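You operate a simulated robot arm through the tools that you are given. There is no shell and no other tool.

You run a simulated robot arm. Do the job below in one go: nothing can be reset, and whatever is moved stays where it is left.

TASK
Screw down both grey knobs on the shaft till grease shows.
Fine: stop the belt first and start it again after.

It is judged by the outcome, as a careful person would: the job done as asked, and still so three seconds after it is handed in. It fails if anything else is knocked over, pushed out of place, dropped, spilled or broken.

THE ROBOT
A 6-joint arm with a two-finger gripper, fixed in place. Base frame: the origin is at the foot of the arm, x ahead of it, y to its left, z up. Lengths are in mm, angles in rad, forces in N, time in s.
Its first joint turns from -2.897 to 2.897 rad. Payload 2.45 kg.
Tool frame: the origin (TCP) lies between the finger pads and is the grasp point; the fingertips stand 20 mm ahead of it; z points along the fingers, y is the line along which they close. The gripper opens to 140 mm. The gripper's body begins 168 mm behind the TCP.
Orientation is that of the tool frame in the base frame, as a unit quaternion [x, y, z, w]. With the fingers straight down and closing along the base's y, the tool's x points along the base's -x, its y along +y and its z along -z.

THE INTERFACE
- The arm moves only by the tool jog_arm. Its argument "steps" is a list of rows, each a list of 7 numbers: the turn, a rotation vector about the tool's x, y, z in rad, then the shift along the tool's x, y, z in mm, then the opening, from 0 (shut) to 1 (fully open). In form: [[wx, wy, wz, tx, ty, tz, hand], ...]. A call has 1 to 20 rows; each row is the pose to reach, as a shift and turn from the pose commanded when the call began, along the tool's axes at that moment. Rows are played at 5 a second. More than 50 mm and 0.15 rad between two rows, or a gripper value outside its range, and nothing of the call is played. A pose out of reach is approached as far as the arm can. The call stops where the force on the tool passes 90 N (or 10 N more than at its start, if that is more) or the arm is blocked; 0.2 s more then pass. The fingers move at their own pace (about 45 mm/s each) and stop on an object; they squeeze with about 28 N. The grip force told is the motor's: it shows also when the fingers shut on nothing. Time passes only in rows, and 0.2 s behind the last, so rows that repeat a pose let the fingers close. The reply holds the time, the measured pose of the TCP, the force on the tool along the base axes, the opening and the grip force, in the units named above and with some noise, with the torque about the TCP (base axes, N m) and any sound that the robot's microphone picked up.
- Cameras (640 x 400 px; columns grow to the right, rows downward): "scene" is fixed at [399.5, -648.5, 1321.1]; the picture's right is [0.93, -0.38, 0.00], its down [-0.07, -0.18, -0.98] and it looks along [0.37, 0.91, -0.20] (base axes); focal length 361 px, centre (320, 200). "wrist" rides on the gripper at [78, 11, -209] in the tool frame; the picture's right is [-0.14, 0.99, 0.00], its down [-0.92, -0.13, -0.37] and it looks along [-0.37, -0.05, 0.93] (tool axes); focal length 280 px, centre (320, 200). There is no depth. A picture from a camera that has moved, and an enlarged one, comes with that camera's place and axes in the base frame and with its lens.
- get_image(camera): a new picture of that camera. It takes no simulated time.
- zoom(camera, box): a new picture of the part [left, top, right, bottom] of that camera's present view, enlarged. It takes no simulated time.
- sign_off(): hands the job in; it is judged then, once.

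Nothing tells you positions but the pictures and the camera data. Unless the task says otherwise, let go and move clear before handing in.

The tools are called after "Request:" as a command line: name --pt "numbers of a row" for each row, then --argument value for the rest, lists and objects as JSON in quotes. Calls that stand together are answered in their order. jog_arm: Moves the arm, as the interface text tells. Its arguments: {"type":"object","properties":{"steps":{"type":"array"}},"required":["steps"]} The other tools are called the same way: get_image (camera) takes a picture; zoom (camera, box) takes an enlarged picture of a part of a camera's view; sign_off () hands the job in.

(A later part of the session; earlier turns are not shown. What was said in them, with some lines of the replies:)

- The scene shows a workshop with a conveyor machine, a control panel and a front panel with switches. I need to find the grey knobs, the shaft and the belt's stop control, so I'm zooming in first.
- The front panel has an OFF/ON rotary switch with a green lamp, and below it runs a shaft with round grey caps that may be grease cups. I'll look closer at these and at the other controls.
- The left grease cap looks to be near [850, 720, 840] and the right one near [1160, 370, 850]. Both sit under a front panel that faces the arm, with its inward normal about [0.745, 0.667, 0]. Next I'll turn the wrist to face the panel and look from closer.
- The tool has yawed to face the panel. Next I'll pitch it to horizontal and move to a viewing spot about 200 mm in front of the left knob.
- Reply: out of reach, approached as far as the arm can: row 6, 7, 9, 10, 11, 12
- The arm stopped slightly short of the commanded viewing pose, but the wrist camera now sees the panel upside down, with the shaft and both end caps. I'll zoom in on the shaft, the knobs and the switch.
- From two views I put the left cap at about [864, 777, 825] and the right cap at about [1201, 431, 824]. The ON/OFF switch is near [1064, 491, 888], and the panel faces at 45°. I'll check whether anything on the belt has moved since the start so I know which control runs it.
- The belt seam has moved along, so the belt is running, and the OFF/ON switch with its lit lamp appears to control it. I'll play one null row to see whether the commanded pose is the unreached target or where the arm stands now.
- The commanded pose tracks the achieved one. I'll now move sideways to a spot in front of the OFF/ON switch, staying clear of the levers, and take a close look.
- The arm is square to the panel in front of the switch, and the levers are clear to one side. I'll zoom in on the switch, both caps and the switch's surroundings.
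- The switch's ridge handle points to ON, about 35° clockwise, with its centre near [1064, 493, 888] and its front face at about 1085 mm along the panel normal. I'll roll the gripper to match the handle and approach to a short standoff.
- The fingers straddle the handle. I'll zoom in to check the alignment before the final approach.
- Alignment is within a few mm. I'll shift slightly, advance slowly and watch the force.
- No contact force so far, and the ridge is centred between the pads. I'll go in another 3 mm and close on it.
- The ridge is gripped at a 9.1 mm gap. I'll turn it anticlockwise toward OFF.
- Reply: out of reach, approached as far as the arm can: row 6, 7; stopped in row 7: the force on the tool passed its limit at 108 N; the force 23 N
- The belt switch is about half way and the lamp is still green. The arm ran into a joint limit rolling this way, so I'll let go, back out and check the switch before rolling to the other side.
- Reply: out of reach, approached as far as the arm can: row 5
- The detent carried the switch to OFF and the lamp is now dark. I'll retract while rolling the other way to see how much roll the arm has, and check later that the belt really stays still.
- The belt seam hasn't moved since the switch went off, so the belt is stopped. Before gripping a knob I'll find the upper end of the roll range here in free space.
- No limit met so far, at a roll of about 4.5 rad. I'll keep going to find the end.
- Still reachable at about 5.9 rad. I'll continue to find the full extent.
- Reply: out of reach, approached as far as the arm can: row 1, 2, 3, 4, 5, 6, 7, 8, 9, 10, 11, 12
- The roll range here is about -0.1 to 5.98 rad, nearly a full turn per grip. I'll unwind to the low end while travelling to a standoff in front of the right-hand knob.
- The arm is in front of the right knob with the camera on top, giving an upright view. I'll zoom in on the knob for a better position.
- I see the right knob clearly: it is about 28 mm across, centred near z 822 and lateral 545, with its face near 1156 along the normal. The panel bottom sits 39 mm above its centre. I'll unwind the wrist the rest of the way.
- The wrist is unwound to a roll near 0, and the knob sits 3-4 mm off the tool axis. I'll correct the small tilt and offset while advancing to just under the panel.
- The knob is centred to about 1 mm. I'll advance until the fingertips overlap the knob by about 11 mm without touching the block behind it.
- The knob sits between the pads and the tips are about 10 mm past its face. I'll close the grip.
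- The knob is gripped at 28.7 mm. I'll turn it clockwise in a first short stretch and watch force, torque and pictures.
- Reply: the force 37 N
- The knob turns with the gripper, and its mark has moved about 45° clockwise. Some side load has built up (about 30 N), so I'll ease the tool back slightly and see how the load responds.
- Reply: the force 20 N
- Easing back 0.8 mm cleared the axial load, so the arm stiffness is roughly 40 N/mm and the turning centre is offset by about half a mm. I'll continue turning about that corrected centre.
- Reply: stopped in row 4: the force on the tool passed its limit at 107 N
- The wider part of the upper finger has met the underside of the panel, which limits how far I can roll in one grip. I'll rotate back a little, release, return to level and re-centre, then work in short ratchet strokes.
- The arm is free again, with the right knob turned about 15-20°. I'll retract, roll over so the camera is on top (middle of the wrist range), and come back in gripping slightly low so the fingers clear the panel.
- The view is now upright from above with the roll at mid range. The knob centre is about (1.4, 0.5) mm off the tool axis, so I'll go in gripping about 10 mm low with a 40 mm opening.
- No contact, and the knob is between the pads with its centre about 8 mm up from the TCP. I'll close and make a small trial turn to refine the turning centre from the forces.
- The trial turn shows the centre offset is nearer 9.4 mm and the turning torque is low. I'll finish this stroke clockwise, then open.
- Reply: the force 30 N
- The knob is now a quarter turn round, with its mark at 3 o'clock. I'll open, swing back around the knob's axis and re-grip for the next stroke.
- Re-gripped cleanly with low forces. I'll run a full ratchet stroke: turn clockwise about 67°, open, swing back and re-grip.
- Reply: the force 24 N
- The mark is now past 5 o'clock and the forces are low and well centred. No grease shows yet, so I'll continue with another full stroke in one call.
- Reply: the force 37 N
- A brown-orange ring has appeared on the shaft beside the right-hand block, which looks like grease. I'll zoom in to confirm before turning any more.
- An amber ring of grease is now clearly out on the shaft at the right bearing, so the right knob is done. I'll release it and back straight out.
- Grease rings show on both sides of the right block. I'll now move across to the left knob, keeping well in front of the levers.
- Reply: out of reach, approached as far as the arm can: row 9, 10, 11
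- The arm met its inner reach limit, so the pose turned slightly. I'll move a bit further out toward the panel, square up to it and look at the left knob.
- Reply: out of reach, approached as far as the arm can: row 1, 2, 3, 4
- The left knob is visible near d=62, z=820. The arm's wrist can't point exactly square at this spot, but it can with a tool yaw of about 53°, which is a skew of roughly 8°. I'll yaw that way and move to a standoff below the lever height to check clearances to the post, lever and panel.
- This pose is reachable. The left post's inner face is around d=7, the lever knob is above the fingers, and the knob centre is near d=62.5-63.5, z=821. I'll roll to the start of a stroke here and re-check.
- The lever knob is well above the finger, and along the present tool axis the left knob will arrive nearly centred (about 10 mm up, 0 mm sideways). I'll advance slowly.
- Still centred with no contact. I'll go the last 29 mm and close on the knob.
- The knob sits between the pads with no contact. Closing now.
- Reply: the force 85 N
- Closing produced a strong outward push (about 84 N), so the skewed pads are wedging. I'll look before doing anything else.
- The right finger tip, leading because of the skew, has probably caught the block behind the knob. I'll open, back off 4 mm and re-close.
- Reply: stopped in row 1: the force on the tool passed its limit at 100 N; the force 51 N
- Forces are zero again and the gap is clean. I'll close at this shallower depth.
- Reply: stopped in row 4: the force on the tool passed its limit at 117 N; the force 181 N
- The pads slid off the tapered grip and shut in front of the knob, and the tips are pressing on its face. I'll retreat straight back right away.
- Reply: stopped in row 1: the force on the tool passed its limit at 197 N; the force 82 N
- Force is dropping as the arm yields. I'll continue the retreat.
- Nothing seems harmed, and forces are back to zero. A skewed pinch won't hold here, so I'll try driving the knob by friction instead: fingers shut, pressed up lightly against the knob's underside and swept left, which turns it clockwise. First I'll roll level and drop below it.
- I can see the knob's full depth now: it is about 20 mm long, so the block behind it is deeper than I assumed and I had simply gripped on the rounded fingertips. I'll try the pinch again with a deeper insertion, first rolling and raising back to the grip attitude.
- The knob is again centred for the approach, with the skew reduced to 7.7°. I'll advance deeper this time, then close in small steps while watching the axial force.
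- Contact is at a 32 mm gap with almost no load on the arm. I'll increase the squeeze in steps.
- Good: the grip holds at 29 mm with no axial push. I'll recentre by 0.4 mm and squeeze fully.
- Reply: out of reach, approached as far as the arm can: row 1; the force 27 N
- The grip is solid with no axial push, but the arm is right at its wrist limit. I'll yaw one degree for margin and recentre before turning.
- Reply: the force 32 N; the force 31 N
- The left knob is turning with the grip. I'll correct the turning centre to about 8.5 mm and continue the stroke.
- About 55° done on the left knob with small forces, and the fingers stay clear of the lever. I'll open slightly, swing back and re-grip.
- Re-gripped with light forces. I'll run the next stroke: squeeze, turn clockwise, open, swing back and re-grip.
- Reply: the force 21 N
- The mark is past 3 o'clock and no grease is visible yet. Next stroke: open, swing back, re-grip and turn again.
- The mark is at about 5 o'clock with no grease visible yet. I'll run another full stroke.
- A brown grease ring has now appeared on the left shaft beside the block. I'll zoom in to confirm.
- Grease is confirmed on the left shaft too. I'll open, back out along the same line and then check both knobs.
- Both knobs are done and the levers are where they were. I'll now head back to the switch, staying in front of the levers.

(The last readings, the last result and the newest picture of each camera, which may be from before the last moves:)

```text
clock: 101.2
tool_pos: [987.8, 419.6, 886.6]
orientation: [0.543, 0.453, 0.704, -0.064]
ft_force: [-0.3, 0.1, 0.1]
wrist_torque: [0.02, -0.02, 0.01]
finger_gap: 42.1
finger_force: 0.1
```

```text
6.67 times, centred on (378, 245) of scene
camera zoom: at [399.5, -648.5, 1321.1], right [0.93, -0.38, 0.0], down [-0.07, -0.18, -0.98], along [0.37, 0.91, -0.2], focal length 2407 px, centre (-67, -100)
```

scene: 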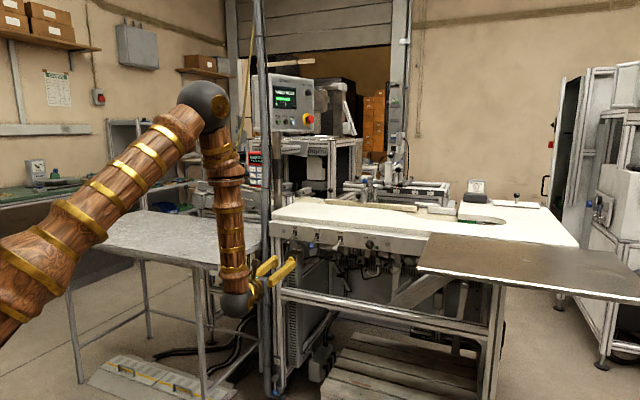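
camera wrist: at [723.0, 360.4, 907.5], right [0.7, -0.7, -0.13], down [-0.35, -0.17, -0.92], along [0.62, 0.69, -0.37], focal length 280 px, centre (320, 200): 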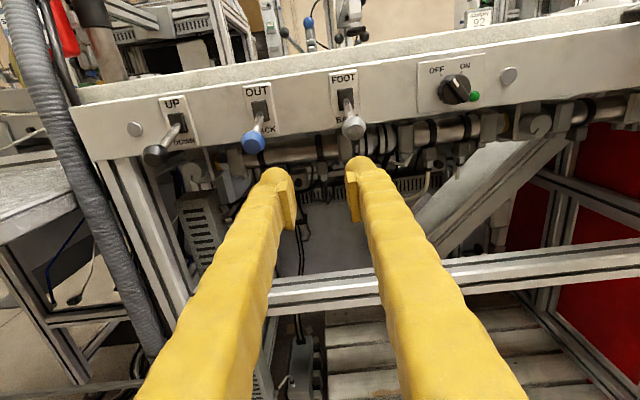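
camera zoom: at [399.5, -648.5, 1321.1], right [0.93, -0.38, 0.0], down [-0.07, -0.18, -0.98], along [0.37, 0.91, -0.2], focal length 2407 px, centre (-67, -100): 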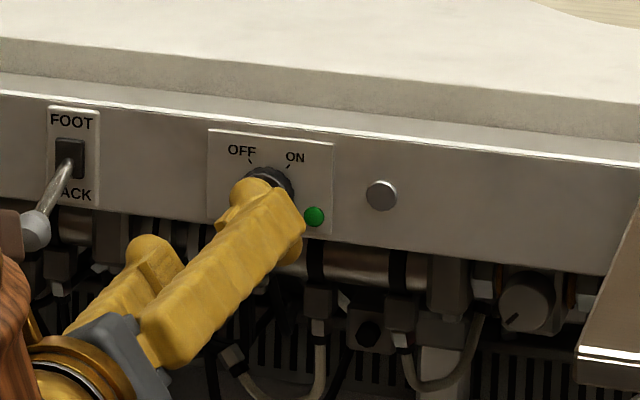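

The gripper is lined up with the handle in the OFF position. I'll advance, close on it and check.

Request:
jog_arm --pt "0 0 0 0 0.4 25 0.3" --pt "0 0 0 0 0.4 45 0.3" --pt "0 0 0 0 0.4 60 0.3" --pt "0 0 0 0 0.4 71 0.3" --pt "0 0 0 0 0.4 78 0.3" --pt "0 0 0 0 0.4 78 0.2" --pt "0 0 0 0 0.4 78 0.1" --pt "0 0 0 0 0.4 78 0" --pt "0 0 0 0 0.4 78 0"

Request:
zoom --camera "wrist" --box '[256, 140, 384, 220]'

```text
clock: 103.2
tool_pos: [1044.7, 471.7, 885.6]
orientation: [0.544, 0.452, 0.704, -0.064]
ft_force: [-0.1, 7.9, -3.5]
wrist_torque: [0.02, 0.04, 0.09]
finger_gap: 8.3
finger_force: 35.7
```

```text
5.00 times, centred on (320, 180) of wrist
camera zoom: at [871.9, 349.9, 957.3], right [0.63, -0.63, 0.45], down [0.03, -0.56, -0.83], along [0.77, 0.54, -0.33], focal length 1402 px, centre (320, 300)
```

zoom: 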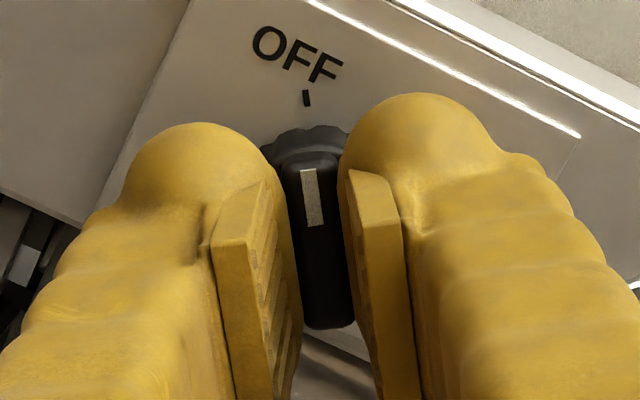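

The handle is gripped. I'll turn it clockwise toward ON.

Request:
jog_arm --pt "0 0 0.12 0 0 0 0" --pt "0 0 0.24 0 0 0 0" --pt "0 0 0.36 0 0 0 0" --pt "0 0 0.48 0 0 0 0" --pt "0 0 0.6 0 0 0 0" --pt "0 0 0.72 0 0 0 0" --pt "0 0 0.84 0 0 0 0" --pt "0 0 0.96 0 0 0 0"

Request:
zoom --camera "scene" --box '[330, 215, 426, 275]'

```text
clock: 105.0
tool_pos: [1044.4, 472.8, 887.0]
orientation: [0.692, 0.148, 0.594, -0.382]
ft_force: [-22.9, -16.5, -7.4]
wrist_torque: [-0.06, 0.1, 0.05]
finger_gap: 7.8
finger_force: 36.2
```

```text
6.67 times, centred on (378, 245) of scene
camera zoom: at [399.5, -648.5, 1321.1], right [0.93, -0.38, 0.0], down [-0.07, -0.18, -0.98], along [0.37, 0.91, -0.2], focal length 2407 px, centre (-67, -100)
```

zoom: 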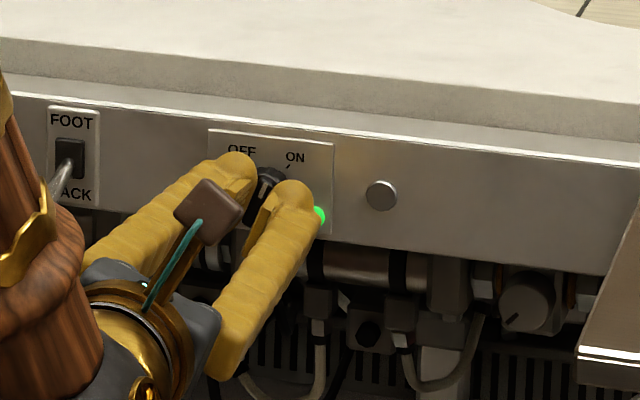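

The lamp is lit again. I'll finish the turn to the ON mark, then release and back off.

Request:
jog_arm --pt "0 0 0.1 0 0 -0.4 0" --pt "0 0 0.2 0 0 -0.4 0" --pt "0 0 0.2 0 0 -0.4 0.15" --pt "0 0 0.2 0 0 -0.4 0.3" --pt "0 0 0.2 0 0 -0.4 0.3" --pt "0 0 0.2 0 0 -25 0.3" --pt "0 0 0.2 0 0 -65 0.3" --pt "0 0 0.2 0 0 -105 0.3"

Request:
get_image --camera "wrist"

Request:
zoom --camera "scene" --box '[330, 215, 426, 275]'

Request:
zoom --camera "scene" --box '[340, 160, 468, 240]'

```text
clock: 106.8
tool_pos: [970.1, 396.8, 887.1]
orientation: [0.703, 0.08, 0.553, -0.44]
ft_force: [0.4, -0.6, 0.4]
wrist_torque: [0.0, 0.0, -0.01]
finger_gap: 41.8
finger_force: 0.1
```

```text
taken
camera wrist: at [857.4, 213.8, 947.1], right [0.54, -0.54, -0.64], down [-0.68, 0.16, -0.71], along [0.49, 0.82, -0.28], focal length 280 px, centre (320, 200)
```

wrist: 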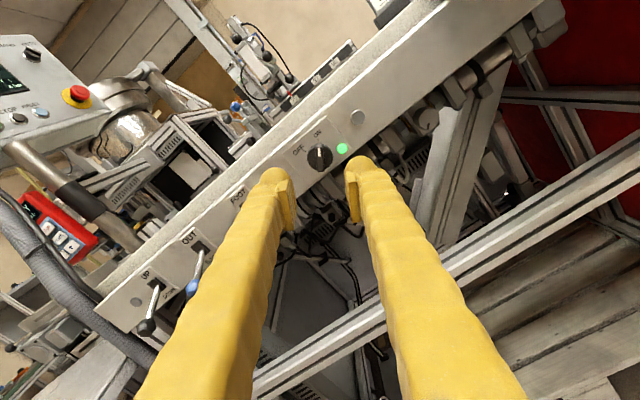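

```text
6.67 times, centred on (378, 245) of scene
camera zoom: at [399.5, -648.5, 1321.1], right [0.93, -0.38, 0.0], down [-0.07, -0.18, -0.98], along [0.37, 0.91, -0.2], focal length 2407 px, centre (-67, -100)
```

zoom: 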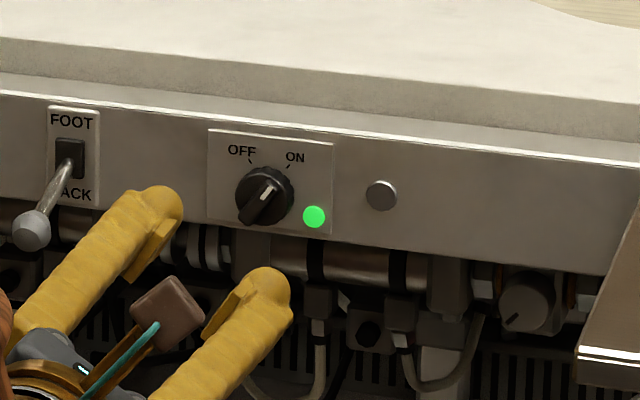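

```text
5.00 times, centred on (404, 200) of scene
camera zoom: at [399.5, -648.5, 1321.1], right [0.93, -0.38, 0.0], down [-0.07, -0.18, -0.98], along [0.37, 0.91, -0.2], focal length 1805 px, centre (-100, 200)
```

zoom: 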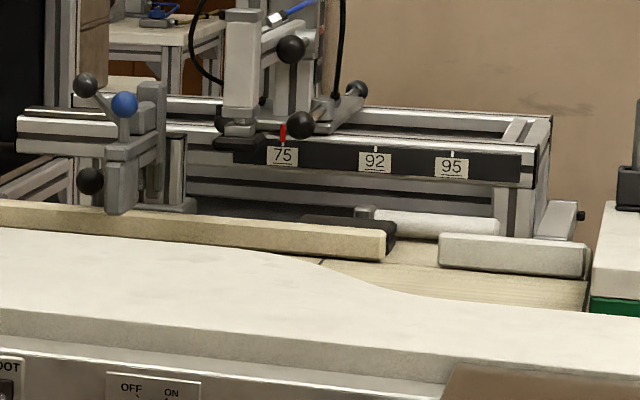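

The switch is on ON with the lamp lit. I'll back the arm off a little further and check that the belt is moving and everything else is as it was.

Request:
jog_arm --pt "0 0 -0.12 0 0 -15 0.3" --pt "0 0 -0.24 0 0 -30 0.3" --pt "0 0 -0.36 0 0 -40 0.3" --pt "0 0 -0.48 0 0 -40 0.3"

Request:
get_image --camera "scene"

Request:
zoom --camera "scene" --box '[340, 160, 468, 240]'

Request:
zoom --camera "scene" --box '[260, 220, 420, 320]'

Request:
zoom --camera "scene" --box '[284, 235, 316, 255]'

Request:
zoom --camera "scene" --box '[394, 248, 426, 268]'

```text
clock: 107.8
tool_pos: [942.5, 369.8, 888.3]
orientation: [0.664, 0.245, 0.643, -0.294]
ft_force: [-0.5, 0.3, -0.9]
wrist_torque: [0.0, 0.0, -0.01]
finger_gap: 42.0
finger_force: 0.0
```

```text
taken
```

scene: 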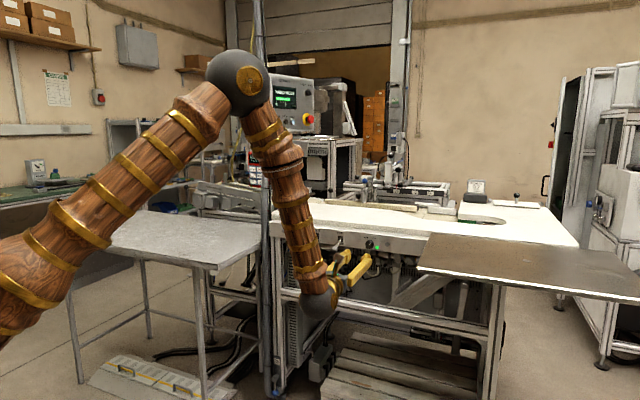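

```text
5.00 times, centred on (404, 200) of scene
camera zoom: at [399.5, -648.5, 1321.1], right [0.93, -0.38, 0.0], down [-0.07, -0.18, -0.98], along [0.37, 0.91, -0.2], focal length 1805 px, centre (-100, 200)
```

zoom: 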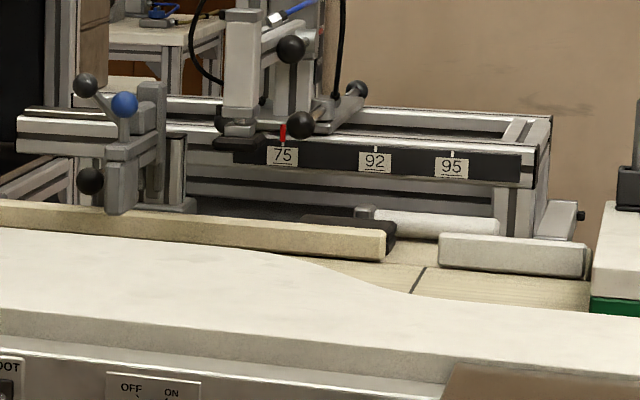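

```text
4.00 times, centred on (340, 270) of scene
camera zoom: at [399.5, -648.5, 1321.1], right [0.93, -0.38, 0.0], down [-0.07, -0.18, -0.98], along [0.37, 0.91, -0.2], focal length 1444 px, centre (240, -80)
```

zoom: 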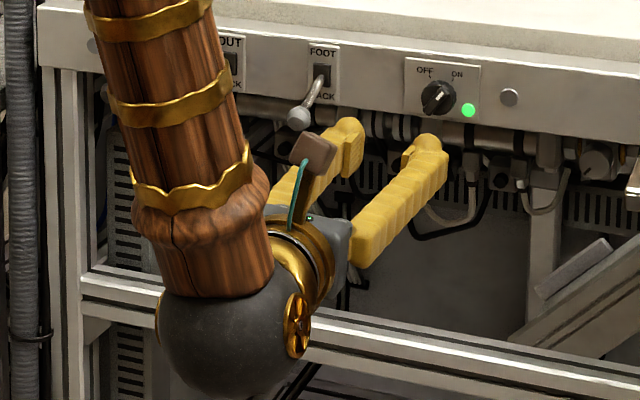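

```text
16.00 times, centred on (300, 245) of scene
camera zoom: at [399.5, -648.5, 1321.1], right [0.93, -0.38, 0.0], down [-0.07, -0.18, -0.98], along [0.37, 0.91, -0.2], focal length 5776 px, centre (640, -520)
```

zoom: 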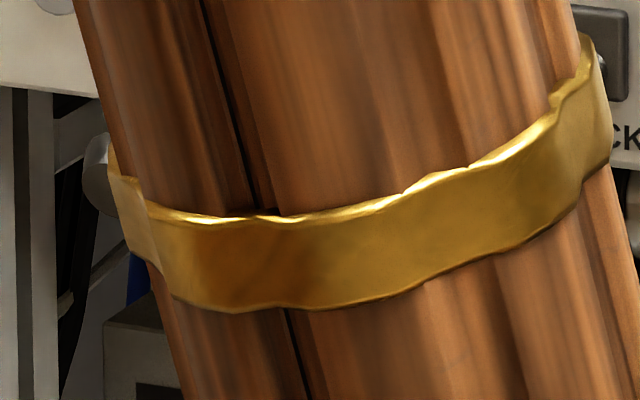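

```text
16.00 times, centred on (410, 258) of scene
camera zoom: at [399.5, -648.5, 1321.1], right [0.93, -0.38, 0.0], down [-0.07, -0.18, -0.98], along [0.37, 0.91, -0.2], focal length 5776 px, centre (-1120, -728)
```

zoom: 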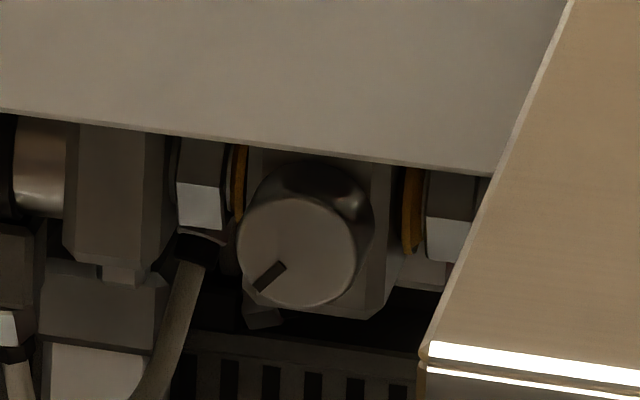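

The belt seam is moving again and the switch lamp is lit on ON. Both shaft ends showed grease rings, the levers haven't moved, and the arm is clear with nothing held. I'm handing the job in.

Request:
sign_off

```text
The job is handed in.
```

Both grey knobs are screwed down and grease shows at both ends of the shaft. The belt was off before I touched either knob, and it is running again now with the switch on ON and the lamp lit.

- **Right knob:** turned clockwise about 220°. Grease rings are visible on both sides of its block.
- **Left knob:** turned clockwise about 190°. A grease ring is visible on the shaft to the right of its block.

Two things went less smoothly than planned:

- **Right knob, first grip:** a finger caught the underside of the panel. I let go and finished in shorter turns with no further contact.
- **Left knob, second grip:** the fingers slipped off and pressed on the front of the knob at up to about 200 N. I backed off, and the knob still turned normally afterwards.

The UP, OUT and FOOT levers look the same as at the start, and nothing else was moved. The arm is clear and holding nothing.
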